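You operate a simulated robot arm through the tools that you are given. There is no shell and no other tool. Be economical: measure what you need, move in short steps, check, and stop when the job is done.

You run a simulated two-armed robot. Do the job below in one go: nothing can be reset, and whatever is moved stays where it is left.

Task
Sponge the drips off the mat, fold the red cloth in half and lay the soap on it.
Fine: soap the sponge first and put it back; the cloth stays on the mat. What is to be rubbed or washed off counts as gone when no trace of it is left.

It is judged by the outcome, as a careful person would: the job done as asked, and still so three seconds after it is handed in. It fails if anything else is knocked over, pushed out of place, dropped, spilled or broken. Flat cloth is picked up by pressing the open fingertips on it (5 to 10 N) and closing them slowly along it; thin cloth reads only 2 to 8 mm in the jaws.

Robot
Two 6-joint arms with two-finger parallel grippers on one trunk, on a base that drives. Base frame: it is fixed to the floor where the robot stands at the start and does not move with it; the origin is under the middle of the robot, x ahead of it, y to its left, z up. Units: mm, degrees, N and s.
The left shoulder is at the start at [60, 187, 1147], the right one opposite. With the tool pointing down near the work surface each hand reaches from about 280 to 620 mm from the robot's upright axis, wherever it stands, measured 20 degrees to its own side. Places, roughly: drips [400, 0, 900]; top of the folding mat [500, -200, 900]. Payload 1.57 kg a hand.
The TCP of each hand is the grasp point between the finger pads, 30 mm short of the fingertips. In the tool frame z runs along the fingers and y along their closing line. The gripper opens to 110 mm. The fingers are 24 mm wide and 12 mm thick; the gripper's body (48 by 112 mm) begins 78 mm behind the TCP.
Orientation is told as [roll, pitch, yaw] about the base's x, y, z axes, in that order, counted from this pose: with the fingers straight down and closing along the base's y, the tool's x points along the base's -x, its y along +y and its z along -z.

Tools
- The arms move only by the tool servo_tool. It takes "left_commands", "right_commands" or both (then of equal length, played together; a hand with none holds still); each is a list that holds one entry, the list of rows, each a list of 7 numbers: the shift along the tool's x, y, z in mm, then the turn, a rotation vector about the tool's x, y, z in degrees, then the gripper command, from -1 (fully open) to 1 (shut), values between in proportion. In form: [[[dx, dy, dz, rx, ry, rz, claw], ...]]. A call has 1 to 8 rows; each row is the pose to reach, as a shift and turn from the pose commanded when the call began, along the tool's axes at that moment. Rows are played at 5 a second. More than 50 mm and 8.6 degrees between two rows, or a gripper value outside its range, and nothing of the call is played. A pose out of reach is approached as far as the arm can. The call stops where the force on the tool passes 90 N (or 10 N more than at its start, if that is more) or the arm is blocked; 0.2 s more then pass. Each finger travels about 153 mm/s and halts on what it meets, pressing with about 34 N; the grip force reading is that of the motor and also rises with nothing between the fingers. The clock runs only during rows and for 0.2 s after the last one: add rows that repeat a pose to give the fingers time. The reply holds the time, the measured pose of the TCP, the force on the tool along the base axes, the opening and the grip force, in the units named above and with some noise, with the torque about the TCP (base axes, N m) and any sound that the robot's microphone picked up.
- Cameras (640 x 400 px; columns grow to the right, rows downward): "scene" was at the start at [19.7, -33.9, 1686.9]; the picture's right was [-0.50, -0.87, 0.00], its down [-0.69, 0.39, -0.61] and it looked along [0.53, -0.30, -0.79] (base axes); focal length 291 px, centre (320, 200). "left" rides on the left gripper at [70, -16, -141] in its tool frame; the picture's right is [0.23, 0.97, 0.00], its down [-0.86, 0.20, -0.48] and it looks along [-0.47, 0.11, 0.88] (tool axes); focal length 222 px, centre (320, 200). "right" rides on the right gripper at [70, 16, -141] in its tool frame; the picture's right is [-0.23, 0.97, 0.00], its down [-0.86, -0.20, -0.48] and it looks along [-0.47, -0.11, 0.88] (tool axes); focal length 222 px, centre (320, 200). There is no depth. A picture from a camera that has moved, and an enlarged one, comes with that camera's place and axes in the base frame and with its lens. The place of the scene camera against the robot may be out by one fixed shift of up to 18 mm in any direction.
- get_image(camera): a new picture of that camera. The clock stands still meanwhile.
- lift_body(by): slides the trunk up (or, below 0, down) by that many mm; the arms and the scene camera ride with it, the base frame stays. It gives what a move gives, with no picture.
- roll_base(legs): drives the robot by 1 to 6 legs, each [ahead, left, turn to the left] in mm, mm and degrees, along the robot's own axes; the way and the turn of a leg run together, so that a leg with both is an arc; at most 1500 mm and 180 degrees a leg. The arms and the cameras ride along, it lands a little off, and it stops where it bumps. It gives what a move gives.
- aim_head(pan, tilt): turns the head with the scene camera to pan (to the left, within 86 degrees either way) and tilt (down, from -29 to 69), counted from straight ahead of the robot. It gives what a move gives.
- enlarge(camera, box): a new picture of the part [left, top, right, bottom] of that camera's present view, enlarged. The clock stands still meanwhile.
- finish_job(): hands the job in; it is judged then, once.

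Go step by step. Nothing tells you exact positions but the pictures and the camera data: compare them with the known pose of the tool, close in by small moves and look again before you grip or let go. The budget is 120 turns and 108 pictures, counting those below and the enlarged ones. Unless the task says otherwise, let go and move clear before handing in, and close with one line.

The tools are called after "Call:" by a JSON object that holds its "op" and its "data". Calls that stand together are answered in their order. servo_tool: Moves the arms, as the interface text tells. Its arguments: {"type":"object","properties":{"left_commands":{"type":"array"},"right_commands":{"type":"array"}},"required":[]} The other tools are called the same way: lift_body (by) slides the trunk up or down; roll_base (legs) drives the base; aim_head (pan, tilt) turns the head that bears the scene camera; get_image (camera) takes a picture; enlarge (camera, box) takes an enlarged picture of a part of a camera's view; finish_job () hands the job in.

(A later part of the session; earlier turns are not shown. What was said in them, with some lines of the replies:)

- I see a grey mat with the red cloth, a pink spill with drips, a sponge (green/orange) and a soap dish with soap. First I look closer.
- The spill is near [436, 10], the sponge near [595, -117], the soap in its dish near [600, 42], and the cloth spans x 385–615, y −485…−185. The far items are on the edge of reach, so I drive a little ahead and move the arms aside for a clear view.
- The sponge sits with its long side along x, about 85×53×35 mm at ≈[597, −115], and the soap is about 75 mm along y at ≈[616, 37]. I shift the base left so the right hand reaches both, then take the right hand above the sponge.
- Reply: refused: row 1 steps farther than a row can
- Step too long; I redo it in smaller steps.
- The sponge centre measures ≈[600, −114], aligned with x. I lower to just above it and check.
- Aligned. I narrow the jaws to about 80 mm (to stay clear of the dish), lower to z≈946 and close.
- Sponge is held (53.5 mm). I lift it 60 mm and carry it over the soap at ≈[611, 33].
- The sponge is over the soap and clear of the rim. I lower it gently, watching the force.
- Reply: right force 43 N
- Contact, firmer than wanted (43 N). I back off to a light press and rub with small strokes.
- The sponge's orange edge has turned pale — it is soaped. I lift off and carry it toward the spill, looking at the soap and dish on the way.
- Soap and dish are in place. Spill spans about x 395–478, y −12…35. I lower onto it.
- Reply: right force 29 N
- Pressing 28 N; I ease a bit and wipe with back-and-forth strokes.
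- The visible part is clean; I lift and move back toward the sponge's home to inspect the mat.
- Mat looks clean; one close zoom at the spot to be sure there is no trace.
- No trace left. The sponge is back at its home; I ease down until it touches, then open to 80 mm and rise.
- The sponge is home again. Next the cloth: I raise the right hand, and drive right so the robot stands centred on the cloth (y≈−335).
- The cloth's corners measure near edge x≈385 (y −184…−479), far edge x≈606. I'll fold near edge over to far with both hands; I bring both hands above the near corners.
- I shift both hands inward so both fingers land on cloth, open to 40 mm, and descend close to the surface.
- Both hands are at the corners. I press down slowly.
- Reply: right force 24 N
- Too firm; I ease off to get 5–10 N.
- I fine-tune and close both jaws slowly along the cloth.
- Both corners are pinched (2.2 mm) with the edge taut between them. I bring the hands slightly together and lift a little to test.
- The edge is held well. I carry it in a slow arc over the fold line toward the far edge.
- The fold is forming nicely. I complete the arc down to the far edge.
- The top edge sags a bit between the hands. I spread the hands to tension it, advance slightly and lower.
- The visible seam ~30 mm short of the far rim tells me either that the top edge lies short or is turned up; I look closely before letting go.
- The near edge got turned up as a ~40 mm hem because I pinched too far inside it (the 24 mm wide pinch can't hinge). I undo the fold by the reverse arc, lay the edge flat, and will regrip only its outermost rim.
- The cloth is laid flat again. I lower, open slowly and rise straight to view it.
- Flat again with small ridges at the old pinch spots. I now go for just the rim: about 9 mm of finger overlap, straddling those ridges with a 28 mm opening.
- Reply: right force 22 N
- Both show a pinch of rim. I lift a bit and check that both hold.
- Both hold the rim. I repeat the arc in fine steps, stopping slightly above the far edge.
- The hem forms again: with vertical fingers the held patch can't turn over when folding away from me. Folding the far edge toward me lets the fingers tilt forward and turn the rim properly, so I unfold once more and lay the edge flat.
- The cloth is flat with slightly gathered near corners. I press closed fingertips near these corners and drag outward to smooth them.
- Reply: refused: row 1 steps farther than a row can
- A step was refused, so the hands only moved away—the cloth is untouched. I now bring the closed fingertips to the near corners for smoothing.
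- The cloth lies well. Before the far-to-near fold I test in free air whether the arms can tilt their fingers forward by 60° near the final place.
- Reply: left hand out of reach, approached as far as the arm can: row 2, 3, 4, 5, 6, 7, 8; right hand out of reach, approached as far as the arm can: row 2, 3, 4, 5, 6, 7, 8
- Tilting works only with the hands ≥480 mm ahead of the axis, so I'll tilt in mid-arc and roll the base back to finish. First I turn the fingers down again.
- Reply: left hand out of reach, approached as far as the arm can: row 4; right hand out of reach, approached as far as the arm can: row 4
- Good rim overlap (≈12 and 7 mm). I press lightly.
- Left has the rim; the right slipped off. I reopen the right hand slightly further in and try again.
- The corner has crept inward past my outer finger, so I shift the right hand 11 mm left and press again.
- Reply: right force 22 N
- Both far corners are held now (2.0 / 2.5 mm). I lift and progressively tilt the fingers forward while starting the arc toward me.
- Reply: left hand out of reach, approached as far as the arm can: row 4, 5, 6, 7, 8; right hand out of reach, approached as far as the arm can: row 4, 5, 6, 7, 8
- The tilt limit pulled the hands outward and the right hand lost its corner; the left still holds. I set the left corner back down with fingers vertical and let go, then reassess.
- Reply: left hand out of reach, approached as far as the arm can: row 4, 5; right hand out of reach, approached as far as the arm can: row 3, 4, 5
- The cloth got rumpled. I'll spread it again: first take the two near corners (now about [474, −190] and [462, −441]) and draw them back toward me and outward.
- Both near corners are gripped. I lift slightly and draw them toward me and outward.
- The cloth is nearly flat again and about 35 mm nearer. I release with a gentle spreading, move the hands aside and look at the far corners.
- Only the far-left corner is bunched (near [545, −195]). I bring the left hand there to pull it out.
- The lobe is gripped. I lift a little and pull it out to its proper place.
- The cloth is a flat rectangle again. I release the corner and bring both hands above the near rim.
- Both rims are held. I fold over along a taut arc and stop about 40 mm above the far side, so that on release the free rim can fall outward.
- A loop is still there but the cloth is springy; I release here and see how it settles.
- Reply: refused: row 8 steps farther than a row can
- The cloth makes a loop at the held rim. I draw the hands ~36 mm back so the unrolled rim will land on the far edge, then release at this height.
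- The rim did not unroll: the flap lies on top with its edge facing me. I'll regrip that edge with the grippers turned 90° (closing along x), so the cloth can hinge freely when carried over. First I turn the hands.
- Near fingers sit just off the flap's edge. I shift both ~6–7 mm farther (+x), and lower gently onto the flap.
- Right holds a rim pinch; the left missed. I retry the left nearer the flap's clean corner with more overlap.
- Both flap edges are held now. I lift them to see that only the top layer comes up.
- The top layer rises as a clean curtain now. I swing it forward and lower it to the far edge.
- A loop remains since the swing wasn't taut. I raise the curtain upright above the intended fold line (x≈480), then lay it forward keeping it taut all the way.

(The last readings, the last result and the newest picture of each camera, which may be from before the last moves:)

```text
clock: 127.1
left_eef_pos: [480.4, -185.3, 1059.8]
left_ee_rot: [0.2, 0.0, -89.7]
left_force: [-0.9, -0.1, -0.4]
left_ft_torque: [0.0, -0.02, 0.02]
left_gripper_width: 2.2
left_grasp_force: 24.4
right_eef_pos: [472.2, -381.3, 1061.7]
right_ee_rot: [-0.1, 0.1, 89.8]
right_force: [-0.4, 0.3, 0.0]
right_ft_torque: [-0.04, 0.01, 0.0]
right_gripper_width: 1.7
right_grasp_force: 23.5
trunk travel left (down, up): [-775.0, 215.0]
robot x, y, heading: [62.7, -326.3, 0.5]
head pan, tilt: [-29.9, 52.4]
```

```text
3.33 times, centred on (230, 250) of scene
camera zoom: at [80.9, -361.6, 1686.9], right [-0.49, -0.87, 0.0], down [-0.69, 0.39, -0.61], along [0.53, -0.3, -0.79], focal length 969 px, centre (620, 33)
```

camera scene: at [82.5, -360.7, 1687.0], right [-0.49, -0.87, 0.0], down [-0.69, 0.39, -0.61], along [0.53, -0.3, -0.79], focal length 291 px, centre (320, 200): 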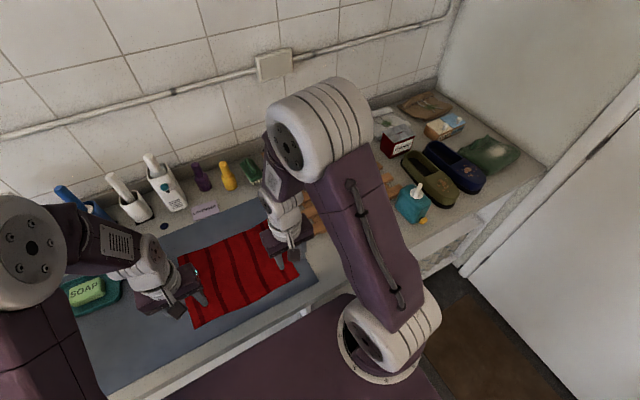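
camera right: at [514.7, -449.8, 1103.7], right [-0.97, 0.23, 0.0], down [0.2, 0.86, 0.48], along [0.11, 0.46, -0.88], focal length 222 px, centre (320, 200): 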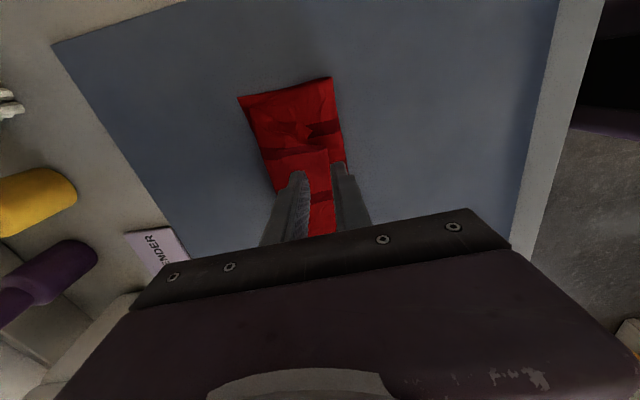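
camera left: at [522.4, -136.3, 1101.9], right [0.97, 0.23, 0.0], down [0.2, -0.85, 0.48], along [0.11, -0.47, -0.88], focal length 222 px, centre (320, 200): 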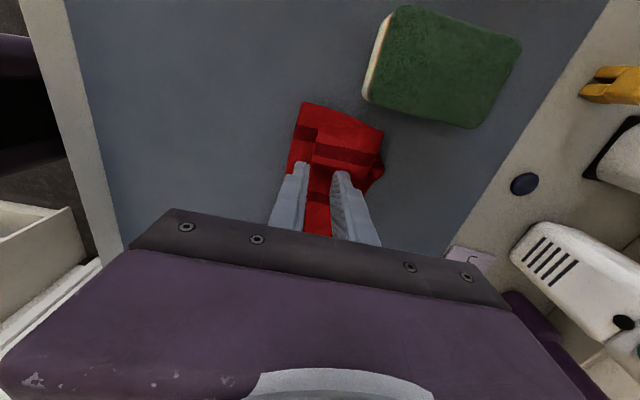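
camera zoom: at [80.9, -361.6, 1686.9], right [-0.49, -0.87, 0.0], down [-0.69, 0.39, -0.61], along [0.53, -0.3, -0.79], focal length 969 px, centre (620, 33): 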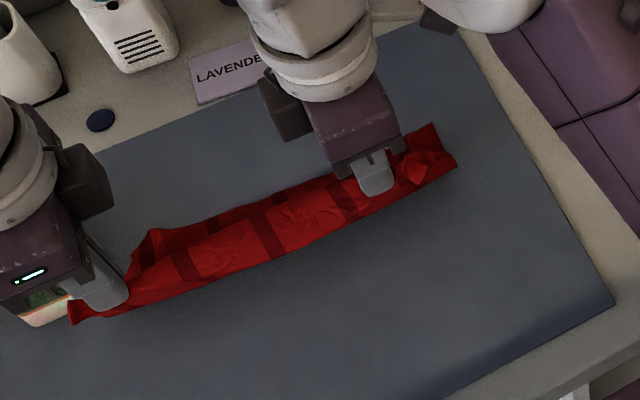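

The cloth is lifted slightly too far. I lean it back toward me to relay the bottom, then swing along a taut arc about x≈480 and lay it down.

Call:
{"op": "servo_tool", "data": {"left_commands": [[[0, -20, 10, 0, 0, 0, 1], [0, -38, 23, 0, 0, 0, 1], [0, -52, 39, 0, 0, 0, 1], [0, -40, 35, 0, 0, 0, 1], [0, -20, 29, 0, 0, 0, 1], [0, 0, 26, 0, 0, 0, 1], [0, 25, 28, 0, 0, 0, 1], [0, 48, 38, 0, 0, 0, 1]]], "right_commands": [[[0, 20, 10, 0, 0, 0, 1], [0, 38, 23, 0, 0, 0, 1], [0, 52, 39, 0, 0, 0, 1], [0, 40, 35, 0, 0, 0, 1], [0, 20, 29, 0, 0, 0, 1], [0, 0, 26, 0, 0, 0, 1], [0, -25, 28, 0, 0, 0, 1], [0, -48, 38, 0, 0, 0, 1]]]}}

Call:
{"op": "servo_tool", "data": {"left_commands": [[[0, 12, 8, 0, 0, 0, 1], [0, 23, 18, 0, 0, 0, 1], [0, 33, 30, 0, 0, 0, 1], [0, 42, 43, 0, 0, 0, 1], [0, 49, 56, 0, 0, 0, 1], [0, 54, 67, 0, 0, 0, 1], [0, 56, 73, 0, 0, 0, 1], [0, 56, 73, 0, 0, 0, 1]]], "right_commands": [[[0, -12, 8, 0, 0, 0, 1], [0, -23, 18, 0, 0, 0, 1], [0, -33, 30, 0, 0, 0, 1], [0, -42, 43, 0, 0, 0, 1], [0, -49, 56, 0, 0, 0, 1], [0, -54, 67, 0, 0, 0, 1], [0, -56, 73, 0, 0, 0, 1], [0, -56, 73, 0, 0, 0, 1]]]}}

Call:
{"op": "enlarge", "data": {"camera": "scene", "box": [150, 200, 300, 300]}}

```text
clock: 128.9
left_eef_pos: [533.0, -185.9, 1021.7]
left_ee_rot: [0.1, 0.0, -89.7]
left_force: [-0.5, -0.4, -1.1]
left_ft_torque: [0.01, 0.02, -0.01]
left_gripper_width: 2.5
left_grasp_force: 23.2
right_eef_pos: [523.4, -381.8, 1022.3]
right_ee_rot: [-0.1, 0.1, 89.8]
right_force: [-0.6, 1.2, -0.8]
right_ft_torque: [-0.02, 0.0, 0.0]
right_gripper_width: 2.0
right_grasp_force: 23.3
trunk travel left (down, up): [-775.0, 215.0]
robot x, y, heading: [60.8, -325.1, 0.6]
head pan, tilt: [-29.9, 52.4]
```

```text
clock: 130.7
left_eef_pos: [587.0, -186.0, 949.5]
left_ee_rot: [0.3, -0.1, -89.8]
left_force: [0.9, -0.2, -0.1]
left_ft_torque: [0.01, 0.0, -0.02]
left_gripper_width: 2.2
left_grasp_force: 23.7
right_eef_pos: [575.5, -383.0, 951.4]
right_ee_rot: [-0.2, 0.0, 89.8]
right_force: [0.2, 0.5, -1.5]
right_ft_torque: [0.01, -0.02, -0.01]
right_gripper_width: 1.8
right_grasp_force: 23.3
trunk travel left (down, up): [-775.0, 215.0]
robot x, y, heading: [57.4, -329.2, 0.6]
head pan, tilt: [-29.9, 52.4]
```

```text
4.00 times, centred on (225, 250) of scene
camera zoom: at [80.7, -361.7, 1686.9], right [-0.49, -0.87, 0.0], down [-0.69, 0.39, -0.61], along [0.53, -0.3, -0.79], focal length 1163 px, centre (700, 0)
```

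zoom: 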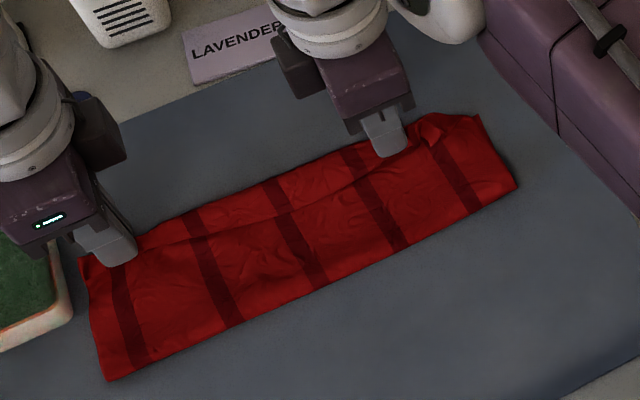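

Fold depth is now right (front x≈495, far ≈593), with a small loop still at the rim. I pull the rim another ~16 mm forward to straighten it, lower, and release.

Call:
{"op": "servo_tool", "data": {"left_commands": [[[0, 6, -4, 0, 0, 0, 1], [0, 12, -4, 0, 0, 0, 1], [0, 18, -1, 0, 0, 0, 1], [0, 18, 4, 0, 0, 0, 1], [0, 18, 4, 0, 0, 0, 0.85], [0, 18, -6, 0, 0, 0, 0.75], [0, 18, -40, 0, 0, 0, 0.75], [0, 10, -85, 0, 0, 0, 0.75]]], "right_commands": [[[0, -6, -4, 0, 0, 0, 1], [0, -12, -4, 0, 0, 0, 1], [0, -18, -1, 0, 0, 0, 1], [0, -18, 4, 0, 0, 0, 1], [0, -18, 4, 0, 0, 0, 0.85], [0, -18, -6, 0, 0, 0, 0.75], [0, -18, -40, 0, 0, 0, 0.75], [0, -10, -85, 0, 0, 0, 0.75]]]}}

Call:
{"op": "servo_tool", "data": {"left_commands": [[[30, -30, -20, 0, 0, 0, 0.75], [50, -70, -30, 0, 0, 0, 0.75], [60, -110, -40, 0, 0, 0, 0.75]]], "right_commands": [[[30, 30, -20, 0, 0, 0, 0.75], [60, 60, -30, 0, 0, 0, 0.75], [90, 90, -40, 0, 0, 0, 0.75]]]}}

Call:
{"op": "enlarge", "data": {"camera": "scene", "box": [150, 200, 300, 300]}}

```text
clock: 132.5
left_eef_pos: [591.5, -185.5, 1034.9]
left_ee_rot: [0.4, 0.1, -89.8]
left_force: [-0.6, 0.0, 0.4]
left_ft_torque: [-0.01, -0.1, -0.03]
left_gripper_width: 13.8
left_grasp_force: 0.1
right_eef_pos: [585.9, -381.2, 1037.9]
right_ee_rot: [-0.2, 0.0, 89.8]
right_force: [-0.6, -0.2, 0.3]
right_ft_torque: [0.01, -0.02, 0.0]
right_gripper_width: 13.9
right_grasp_force: 0.1
trunk travel left (down, up): [-775.0, 215.0]
robot x, y, heading: [60.5, -329.5, 0.4]
head pan, tilt: [-29.9, 52.4]
```

```text
clock: 133.3
left_eef_pos: [480.8, -128.2, 1073.8]
left_ee_rot: [0.3, 0.2, -89.7]
left_force: [0.0, -0.3, 0.6]
left_ft_torque: [0.02, -0.01, 0.01]
left_gripper_width: 13.7
left_grasp_force: 0.1
right_eef_pos: [493.1, -472.7, 1076.3]
right_ee_rot: [-0.1, 0.1, 89.9]
right_force: [-0.1, 0.6, -0.6]
right_ft_torque: [0.02, -0.04, 0.03]
right_gripper_width: 13.7
right_grasp_force: 0.0
trunk travel left (down, up): [-775.0, 215.0]
robot x, y, heading: [55.1, -328.4, 0.4]
head pan, tilt: [-29.9, 52.4]
```

```text
4.00 times, centred on (225, 250) of scene
camera zoom: at [78.7, -363.0, 1686.8], right [-0.49, -0.87, 0.0], down [-0.69, 0.39, -0.61], along [0.53, -0.3, -0.79], focal length 1163 px, centre (700, 0)
```

zoom: 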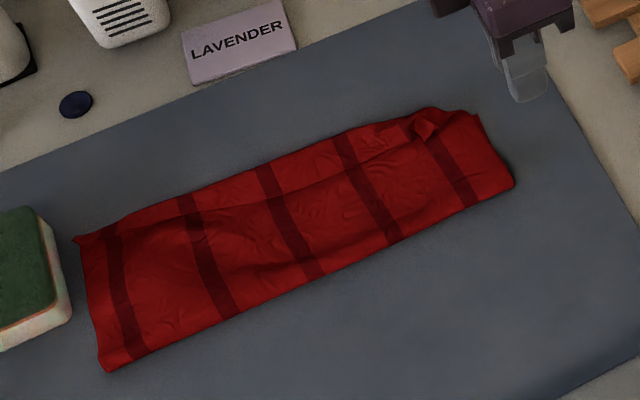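

The cloth is now a tidy half-depth rectangle (≈100 mm deep, edges together within a small turned rim). I accept it and go for the soap: raise both hands and turn the left one back straight.

Call:
{"op": "servo_tool", "data": {"left_commands": [[[0, 0, -10, 0, 0, -8.5, 0.75], [0, 0, -20, 0, 0, -17, 0.5], [0, 0, -30, 0, 0, -25.5, 0.2], [0, 0, -40, 0, 0, -34, -0.2], [0, 0, -45, 0, 0, -42.5, -0.5], [0, 0, -50, 0, 0, -51, -0.65], [0, 0, -55, 0, 0, -59.5, -0.65], [0, 0, -60, 0, 0, -68, -0.65]]], "right_commands": [[[0, 0, -20, 0, 0, 0, 0.75], [0, 0, -50, 0, 0, 0, 0.75], [0, 0, -80, 0, 0, 0, 0.75], [0, 0, -100, 0, 0, 0, 0.75], [0, 0, -100, 0, 0, 0, 0.75], [0, 0, -100, 0, 0, 0, 0.75], [0, 0, -100, 0, 0, 0, 0.75], [0, 0, -100, 0, 0, 0, 0.75]]]}}

Call:
{"op": "servo_tool", "data": {"left_commands": [[[0, 0, 0, 0, 0, -8, -0.65], [0, 0, 0, 0, 0, -16, -0.65], [0, 0, 0, 0, 0, -21.7, -0.65], [0, 0, 0, 0, 0, -21.7, -0.65]]]}}

Call:
{"op": "roll_base", "data": {"legs": [[0, 180, 0]]}}

```text
clock: 135.1
left_eef_pos: [485.3, -125.9, 1134.4]
left_ee_rot: [0.1, -0.3, -21.6]
left_force: [0.4, 0.4, 0.2]
left_ft_torque: [0.02, 0.0, 0.0]
left_gripper_width: 90.6
left_grasp_force: 0.1
right_eef_pos: [495.1, -471.3, 1176.2]
right_ee_rot: [-0.1, 0.1, 89.8]
right_force: [-0.8, 0.0, 0.9]
right_ft_torque: [0.0, -0.01, -0.03]
right_gripper_width: 13.9
right_grasp_force: 0.1
trunk travel left (down, up): [-775.0, 215.0]
robot x, y, heading: [61.9, -329.5, 0.5]
head pan, tilt: [-29.9, 52.4]
```

```text
clock: 136.1
left_eef_pos: [483.1, -126.8, 1134.5]
left_ee_rot: [0.0, -0.3, 0.0]
left_force: [-0.1, -1.0, -0.9]
left_ft_torque: [-0.02, 0.03, -0.03]
left_gripper_width: 90.6
left_grasp_force: 0.1
right_eef_pos: [495.5, -470.5, 1176.2]
right_ee_rot: [-0.2, 0.1, 89.7]
right_force: [0.8, 0.6, -0.2]
right_ft_torque: [-0.02, -0.01, 0.0]
right_gripper_width: 13.7
right_grasp_force: 0.1
trunk travel left (down, up): [-775.0, 215.0]
robot x, y, heading: [63.2, -326.2, 0.3]
head pan, tilt: [-29.9, 52.4]
```

```text
clock: 137.6
left_eef_pos: [482.6, 51.2, 1135.4]
left_ee_rot: [0.3, -0.3, -0.1]
left_force: [0.4, -0.1, 0.6]
left_ft_torque: [0.03, 0.01, -0.01]
left_gripper_width: 90.9
left_grasp_force: 0.1
right_eef_pos: [494.3, -294.1, 1175.6]
right_ee_rot: [-0.3, 0.0, 89.9]
right_force: [0.1, 0.0, 0.1]
right_ft_torque: [0.05, 0.03, 0.0]
right_gripper_width: 13.9
right_grasp_force: 0.0
trunk travel left (down, up): [-775.0, 215.0]
robot x, y, heading: [58.3, -148.5, 0.8]
head pan, tilt: [-29.9, 52.4]
```

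Now I bring the left hand above the soap (≈[613, 36]).

Call:
{"op": "servo_tool", "data": {"left_commands": [[[-26, -3, 22, 0, 0, 0, -0.65], [-52, -6, 44, 0, 0, 0, -0.65], [-78, -9, 66, 0, 0, 0, -0.65], [-104, -12, 88, 0, 0, 0, -0.65], [-130, -15, 110, 0, 0, 0, -0.65], [-130, -15, 135, 0, 0, 0, -0.65]]]}}

Call:
{"op": "get_image", "data": {"camera": "left"}}

```text
clock: 139.0
left_eef_pos: [614.0, 37.9, 1000.0]
left_ee_rot: [0.0, -0.4, -0.1]
left_force: [-0.2, 0.7, -0.3]
left_ft_torque: [-0.01, -0.02, 0.04]
left_gripper_width: 90.8
left_grasp_force: 0.0
right_eef_pos: [493.5, -291.5, 1176.4]
right_ee_rot: [-0.2, 0.1, 89.9]
right_force: [-1.5, -1.4, 0.1]
right_ft_torque: [-0.02, 0.0, 0.0]
right_gripper_width: 13.7
right_grasp_force: 0.0
trunk travel left (down, up): [-775.0, 215.0]
robot x, y, heading: [60.6, -149.7, 0.5]
head pan, tilt: [-29.9, 52.4]
```

```text
3 pictures are left
camera left: at [541.7, 20.6, 1140.6], right [-0.23, 0.97, 0.0], down [0.85, 0.2, 0.48], along [0.47, 0.11, -0.88], focal length 222 px, centre (320, 200)
```

left: 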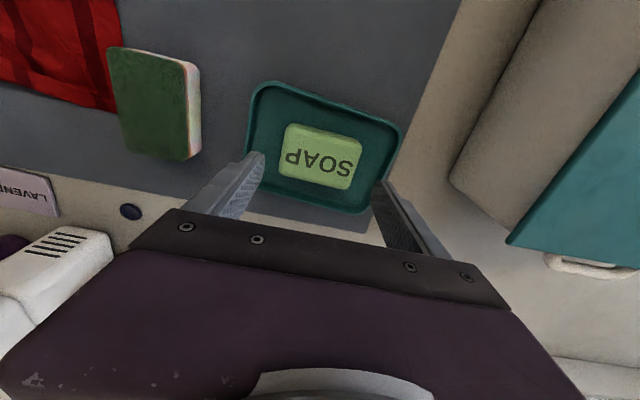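

Soap centre ≈[607, 35], ends at y≈−1 and 71, fitting between my fingers inside the dish. I align, descend and grip.

Call:
{"op": "servo_tool", "data": {"left_commands": [[[4, -2, 12, 0, 0, 0, -0.53], [6.5, -2.7, 28, 0, 0, 0, -0.53], [6.5, -2.7, 40, 0, 0, 0, -0.53], [6.5, -2.7, 50, 0, 0, 0, -0.53], [6.5, -2.7, 50, 0, 0, 0, -0.53]]]}}

```text
clock: 140.2
left_eef_pos: [605.5, 34.7, 949.6]
left_ee_rot: [-0.1, -0.3, 0.0]
left_force: [-0.1, -0.9, 0.4]
left_ft_torque: [-0.01, 0.03, -0.04]
left_gripper_width: 84.2
left_grasp_force: 0.0
right_eef_pos: [493.5, -291.6, 1175.9]
right_ee_rot: [-0.2, 0.1, 89.9]
right_force: [0.3, 0.3, -0.3]
right_ft_torque: [-0.01, 0.01, 0.0]
right_gripper_width: 13.8
right_grasp_force: 0.0
trunk travel left (down, up): [-775.0, 215.0]
robot x, y, heading: [62.0, -151.0, 0.5]
head pan, tilt: [-29.9, 52.4]
```

Call:
{"op": "servo_tool", "data": {"left_commands": [[[0, 0, 0, 0, 0, 0, -0.4], [0, 0, 0, 0, 0, 0, -0.3], [0, 0, 0, 0, 0, 0, -0.2], [0, 0, 0, 0, 0, 0, 0.0], [0, 0, 0, 0, 0, 0, 0.0]]]}}

```text
clock: 141.4
left_eef_pos: [606.8, 35.8, 949.7]
left_ee_rot: [0.0, -0.2, 0.0]
left_force: [-0.4, -0.4, 0.6]
left_ft_torque: [0.0, -0.04, 0.02]
left_gripper_width: 74.5
left_grasp_force: 34.0
right_eef_pos: [493.2, -291.7, 1176.1]
right_ee_rot: [0.0, 0.1, 89.8]
right_force: [0.1, 0.0, -0.3]
right_ft_torque: [0.01, -0.01, -0.02]
right_gripper_width: 13.9
right_grasp_force: 0.1
trunk travel left (down, up): [-775.0, 215.0]
robot x, y, heading: [56.7, -149.7, 0.6]
head pan, tilt: [-29.9, 52.4]
```

The soap is gripped (74.5 mm). I lift it clear and drive right so it comes over the cloth.

Call:
{"op": "servo_tool", "data": {"left_commands": [[[0, 0, -20, 0, 0, 0, 0], [0, 0, -50, 0, 0, 0, 0], [0, 0, -85, 0, 0, 0, 0], [15, 0, -115, 0, 0, 0, 0], [40, 0, -130, 0, 0, 0, 0], [57, 0, -130, 0, 0, 0, 0]]]}}

Call:
{"op": "roll_base", "data": {"legs": [[0, -340, 0]]}}

```text
clock: 142.8
left_eef_pos: [549.2, 34.7, 1078.7]
left_ee_rot: [0.0, -0.2, 0.0]
left_force: [0.1, 0.0, -1.4]
left_ft_torque: [0.01, 0.02, -0.01]
left_gripper_width: 74.5
left_grasp_force: 34.3
right_eef_pos: [493.7, -292.1, 1175.3]
right_ee_rot: [-0.3, 0.0, 89.9]
right_force: [-0.1, -0.2, -0.4]
right_ft_torque: [-0.01, -0.01, 0.01]
right_gripper_width: 13.7
right_grasp_force: 0.1
trunk travel left (down, up): [-775.0, 215.0]
robot x, y, heading: [58.6, -148.9, 0.6]
head pan, tilt: [-29.9, 52.4]
```

```text
clock: 145.0
left_eef_pos: [552.8, -304.4, 1079.4]
left_ee_rot: [-0.1, -0.3, -0.2]
left_force: [0.3, 0.6, -1.5]
left_ft_torque: [-0.02, 0.0, 0.0]
left_gripper_width: 74.5
left_grasp_force: 34.1
right_eef_pos: [494.8, -630.2, 1175.3]
right_ee_rot: [0.0, 0.2, 89.7]
right_force: [0.9, -0.2, -0.1]
right_ft_torque: [-0.03, 0.02, 0.01]
right_gripper_width: 13.8
right_grasp_force: 0.0
trunk travel left (down, up): [-775.0, 215.0]
robot x, y, heading: [62.9, -489.4, 0.3]
head pan, tilt: [-29.9, 52.4]
```

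The soap hangs over the middle of the folded cloth. I lower it toward the surface.

Call:
{"op": "servo_tool", "data": {"left_commands": [[[3, 0, 30, 0, 0, 0, 0], [6, -3, 65, 0, 0, 0, 0], [6, -5, 95, 0, 0, 0, 0], [6, -5, 110, 0, 0, 0, 0], [6, -5, 118, 0, 0, 0, 0], [6, -5, 118, 0, 0, 0, 0]]]}}

Call:
{"op": "get_image", "data": {"camera": "scene"}}

```text
clock: 146.4
left_eef_pos: [546.9, -312.9, 960.2]
left_ee_rot: [0.0, -0.2, -0.3]
left_force: [0.0, 0.1, -0.7]
left_ft_torque: [-0.03, 0.02, 0.02]
left_gripper_width: 74.4
left_grasp_force: 34.2
right_eef_pos: [497.1, -631.1, 1175.4]
right_ee_rot: [-0.1, 0.0, 89.7]
right_force: [-0.3, 0.2, 0.0]
right_ft_torque: [0.04, -0.01, 0.04]
right_gripper_width: 13.8
right_grasp_force: 0.0
trunk travel left (down, up): [-775.0, 215.0]
robot x, y, heading: [59.7, -490.2, 0.3]
head pan, tilt: [-29.9, 52.4]
```

```text
2 pictures are left
camera scene: at [82.1, -521.3, 1686.9], right [-0.49, -0.87, 0.0], down [-0.69, 0.39, -0.61], along [0.53, -0.3, -0.79], focal length 291 px, centre (320, 200)
```

scene: 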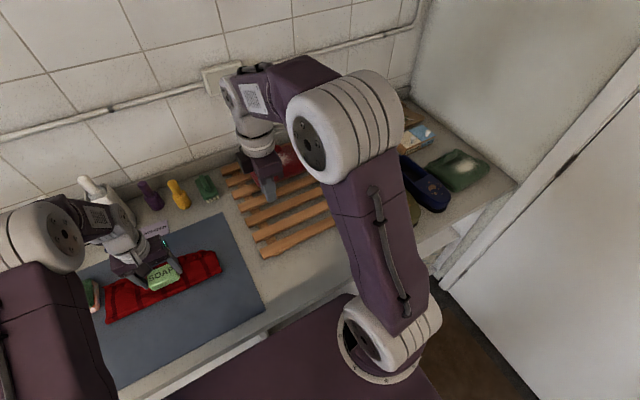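

Call:
{"op": "servo_tool", "data": {"left_commands": [[[0, 0, 3, 0, 0, 0, 0], [0, 0, 6, 0, 0, 0, 0], [0, 0, 8, 0, 0, 0, 0], [0, 0, 8, 0, 0, 0, 0]]]}}

```text
clock: 147.4
left_eef_pos: [548.9, -311.4, 953.0]
left_ee_rot: [-0.1, -0.2, -0.2]
left_force: [0.4, 0.2, -0.6]
left_ft_torque: [-0.03, -0.01, 0.0]
left_gripper_width: 74.3
left_grasp_force: 33.5
right_eef_pos: [496.0, -631.1, 1175.2]
right_ee_rot: [-0.1, 0.1, 89.7]
right_force: [-0.6, -0.2, 0.1]
right_ft_torque: [-0.02, 0.01, 0.02]
right_gripper_width: 13.8
right_grasp_force: 0.0
trunk travel left (down, up): [-775.0, 215.0]
robot x, y, heading: [61.3, -488.5, 0.2]
head pan, tilt: [-29.9, 52.4]
```

Call:
{"op": "servo_tool", "data": {"left_commands": [[[0, 0, 2, 0, 0, 0, 0], [0, 0, 3, 0, 0, 0, 0], [0, 0, 3, 0, 0, 0, 0]]]}}

```text
clock: 148.2
left_eef_pos: [547.0, -311.2, 950.2]
left_ee_rot: [0.1, -0.3, -0.2]
left_force: [0.3, 1.2, -1.0]
left_ft_torque: [0.03, 0.03, 0.02]
left_gripper_width: 74.2
left_grasp_force: 33.6
right_eef_pos: [496.7, -629.8, 1176.6]
right_ee_rot: [0.0, 0.1, 89.7]
right_force: [0.3, 0.6, -0.1]
right_ft_torque: [-0.04, -0.01, 0.0]
right_gripper_width: 14.0
right_grasp_force: 0.1
trunk travel left (down, up): [-775.0, 215.0]
robot x, y, heading: [60.8, -488.7, 0.6]
head pan, tilt: [-29.9, 52.4]
```

Call:
{"op": "servo_tool", "data": {"left_commands": [[[0, 0, 1.5, 0, 0, 0, 0], [0, 0, 3, 0, 0, 0, 0], [0, 0, 3, 0, 0, 0, 0]]]}}

```text
clock: 149.0
left_eef_pos: [546.9, -310.3, 947.2]
left_ee_rot: [0.0, -0.2, -0.3]
left_force: [0.1, -0.7, -1.6]
left_ft_torque: [-0.02, 0.0, -0.03]
left_gripper_width: 74.8
left_grasp_force: 34.5
right_eef_pos: [495.8, -630.8, 1175.7]
right_ee_rot: [-0.1, 0.1, 89.7]
right_force: [0.3, -0.1, 0.6]
right_ft_torque: [-0.01, 0.01, 0.0]
right_gripper_width: 13.8
right_grasp_force: 0.1
trunk travel left (down, up): [-775.0, 215.0]
robot x, y, heading: [62.0, -487.9, 0.5]
head pan, tilt: [-29.9, 52.4]
```

Call:
{"op": "servo_tool", "data": {"left_commands": [[[0, 0, 1.5, 0, 0, 0, 0], [0, 0, 3, 0, 0, 0, 0], [0, 0, 3, 0, 0, 0, 0]]]}}

```text
clock: 149.8
left_eef_pos: [546.7, -309.9, 946.0]
left_ee_rot: [0.0, -0.4, -0.2]
left_force: [-0.2, 0.9, 10.3]
left_ft_torque: [-0.03, -0.08, 0.01]
left_gripper_width: 74.5
left_grasp_force: 34.2
right_eef_pos: [495.6, -630.9, 1176.9]
right_ee_rot: [-0.2, 0.2, 89.7]
right_force: [1.3, -0.1, -0.3]
right_ft_torque: [-0.01, 0.02, 0.02]
right_gripper_width: 13.4
right_grasp_force: 0.0
trunk travel left (down, up): [-775.0, 215.0]
robot x, y, heading: [60.9, -488.7, 0.3]
head pan, tilt: [-29.9, 52.4]
```

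Contact (10 N). I ease 1 mm, open to release, and rise straight up.

Call:
{"op": "servo_tool", "data": {"left_commands": [[[0, 0, -0.8, 0, 0, 0, -0.3], [0, 0, -0.8, 0, 0, 0, -0.5], [0, 0, -0.8, 0, 0, 0, -0.5], [0, 0, -25, 0, 0, 0, -0.5], [0, 0, -65, 0, 0, 0, -0.5], [0, 0, -105, 0, 0, 0, -0.5], [35, 10, -135, 0, 0, 0, -0.5], [75, 30, -150, 0, 0, 0, -0.5]]]}}

Call:
{"op": "servo_tool", "data": {"left_commands": [[[20, 35, -10, 0, 0, 0, -0.5], [40, 70, -20, 0, 0, 0, -0.5], [50, 110, -30, 0, 0, 0, -0.5], [50, 150, -30, 0, 0, 0, -0.5], [50, 190, -30, 0, 0, 0, -0.5]]]}}

Call:
{"op": "enlarge", "data": {"camera": "scene", "box": [40, 190, 280, 340]}}

```text
clock: 151.6
left_eef_pos: [469.5, -280.5, 1093.5]
left_ee_rot: [0.0, -0.3, -0.2]
left_force: [-0.3, -0.2, -0.5]
left_ft_torque: [0.0, -0.07, 0.03]
left_gripper_width: 82.6
left_grasp_force: 0.1
right_eef_pos: [494.6, -630.5, 1175.9]
right_ee_rot: [-0.3, 0.2, 89.7]
right_force: [-0.4, 0.3, 0.6]
right_ft_torque: [0.0, -0.05, 0.02]
right_gripper_width: 13.8
right_grasp_force: 0.0
trunk travel left (down, up): [-775.0, 215.0]
robot x, y, heading: [63.9, -489.2, 0.2]
head pan, tilt: [-29.9, 52.4]
```

```text
clock: 152.8
left_eef_pos: [421.6, -89.0, 1121.9]
left_ee_rot: [-0.2, -0.2, -0.2]
left_force: [-0.1, -0.5, 0.1]
left_ft_torque: [-0.01, -0.02, -0.02]
left_gripper_width: 82.5
left_grasp_force: 0.1
right_eef_pos: [496.2, -630.0, 1175.7]
right_ee_rot: [-0.2, 0.2, 89.7]
right_force: [0.0, 0.6, 0.3]
right_ft_torque: [-0.03, -0.02, 0.01]
right_gripper_width: 13.9
right_grasp_force: 0.2
trunk travel left (down, up): [-775.0, 215.0]
robot x, y, heading: [62.0, -490.3, 0.4]
head pan, tilt: [-29.9, 52.4]
```

```text
2.67 times, centred on (160, 265) of scene
camera zoom: at [81.5, -518.9, 1687.0], right [-0.49, -0.87, 0.0], down [-0.69, 0.39, -0.61], along [0.53, -0.3, -0.79], focal length 776 px, centre (747, 27)
```

zoom: 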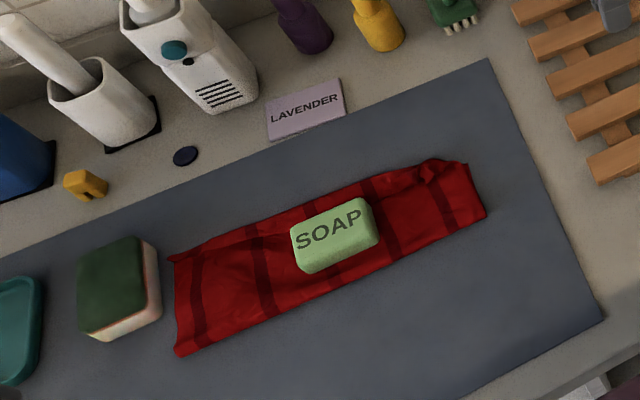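

The soap rests squarely on the folded cloth, which is still on the mat. The sponge is back in its place, the drips are gone, and both hands are clear, so I hand it in.

Call:
{"op": "finish_job", "data": {}}

```text
The job is handed in.
```

I handed the job in with the drips sponged off the mat, the soaped sponge back in its place, and the red cloth folded on the mat with the soap on it. The fold isn't perfect: the cloth lies at about half depth, but its top edge is turned back by up to about 30 mm in the middle and the right corner is slightly bunched.
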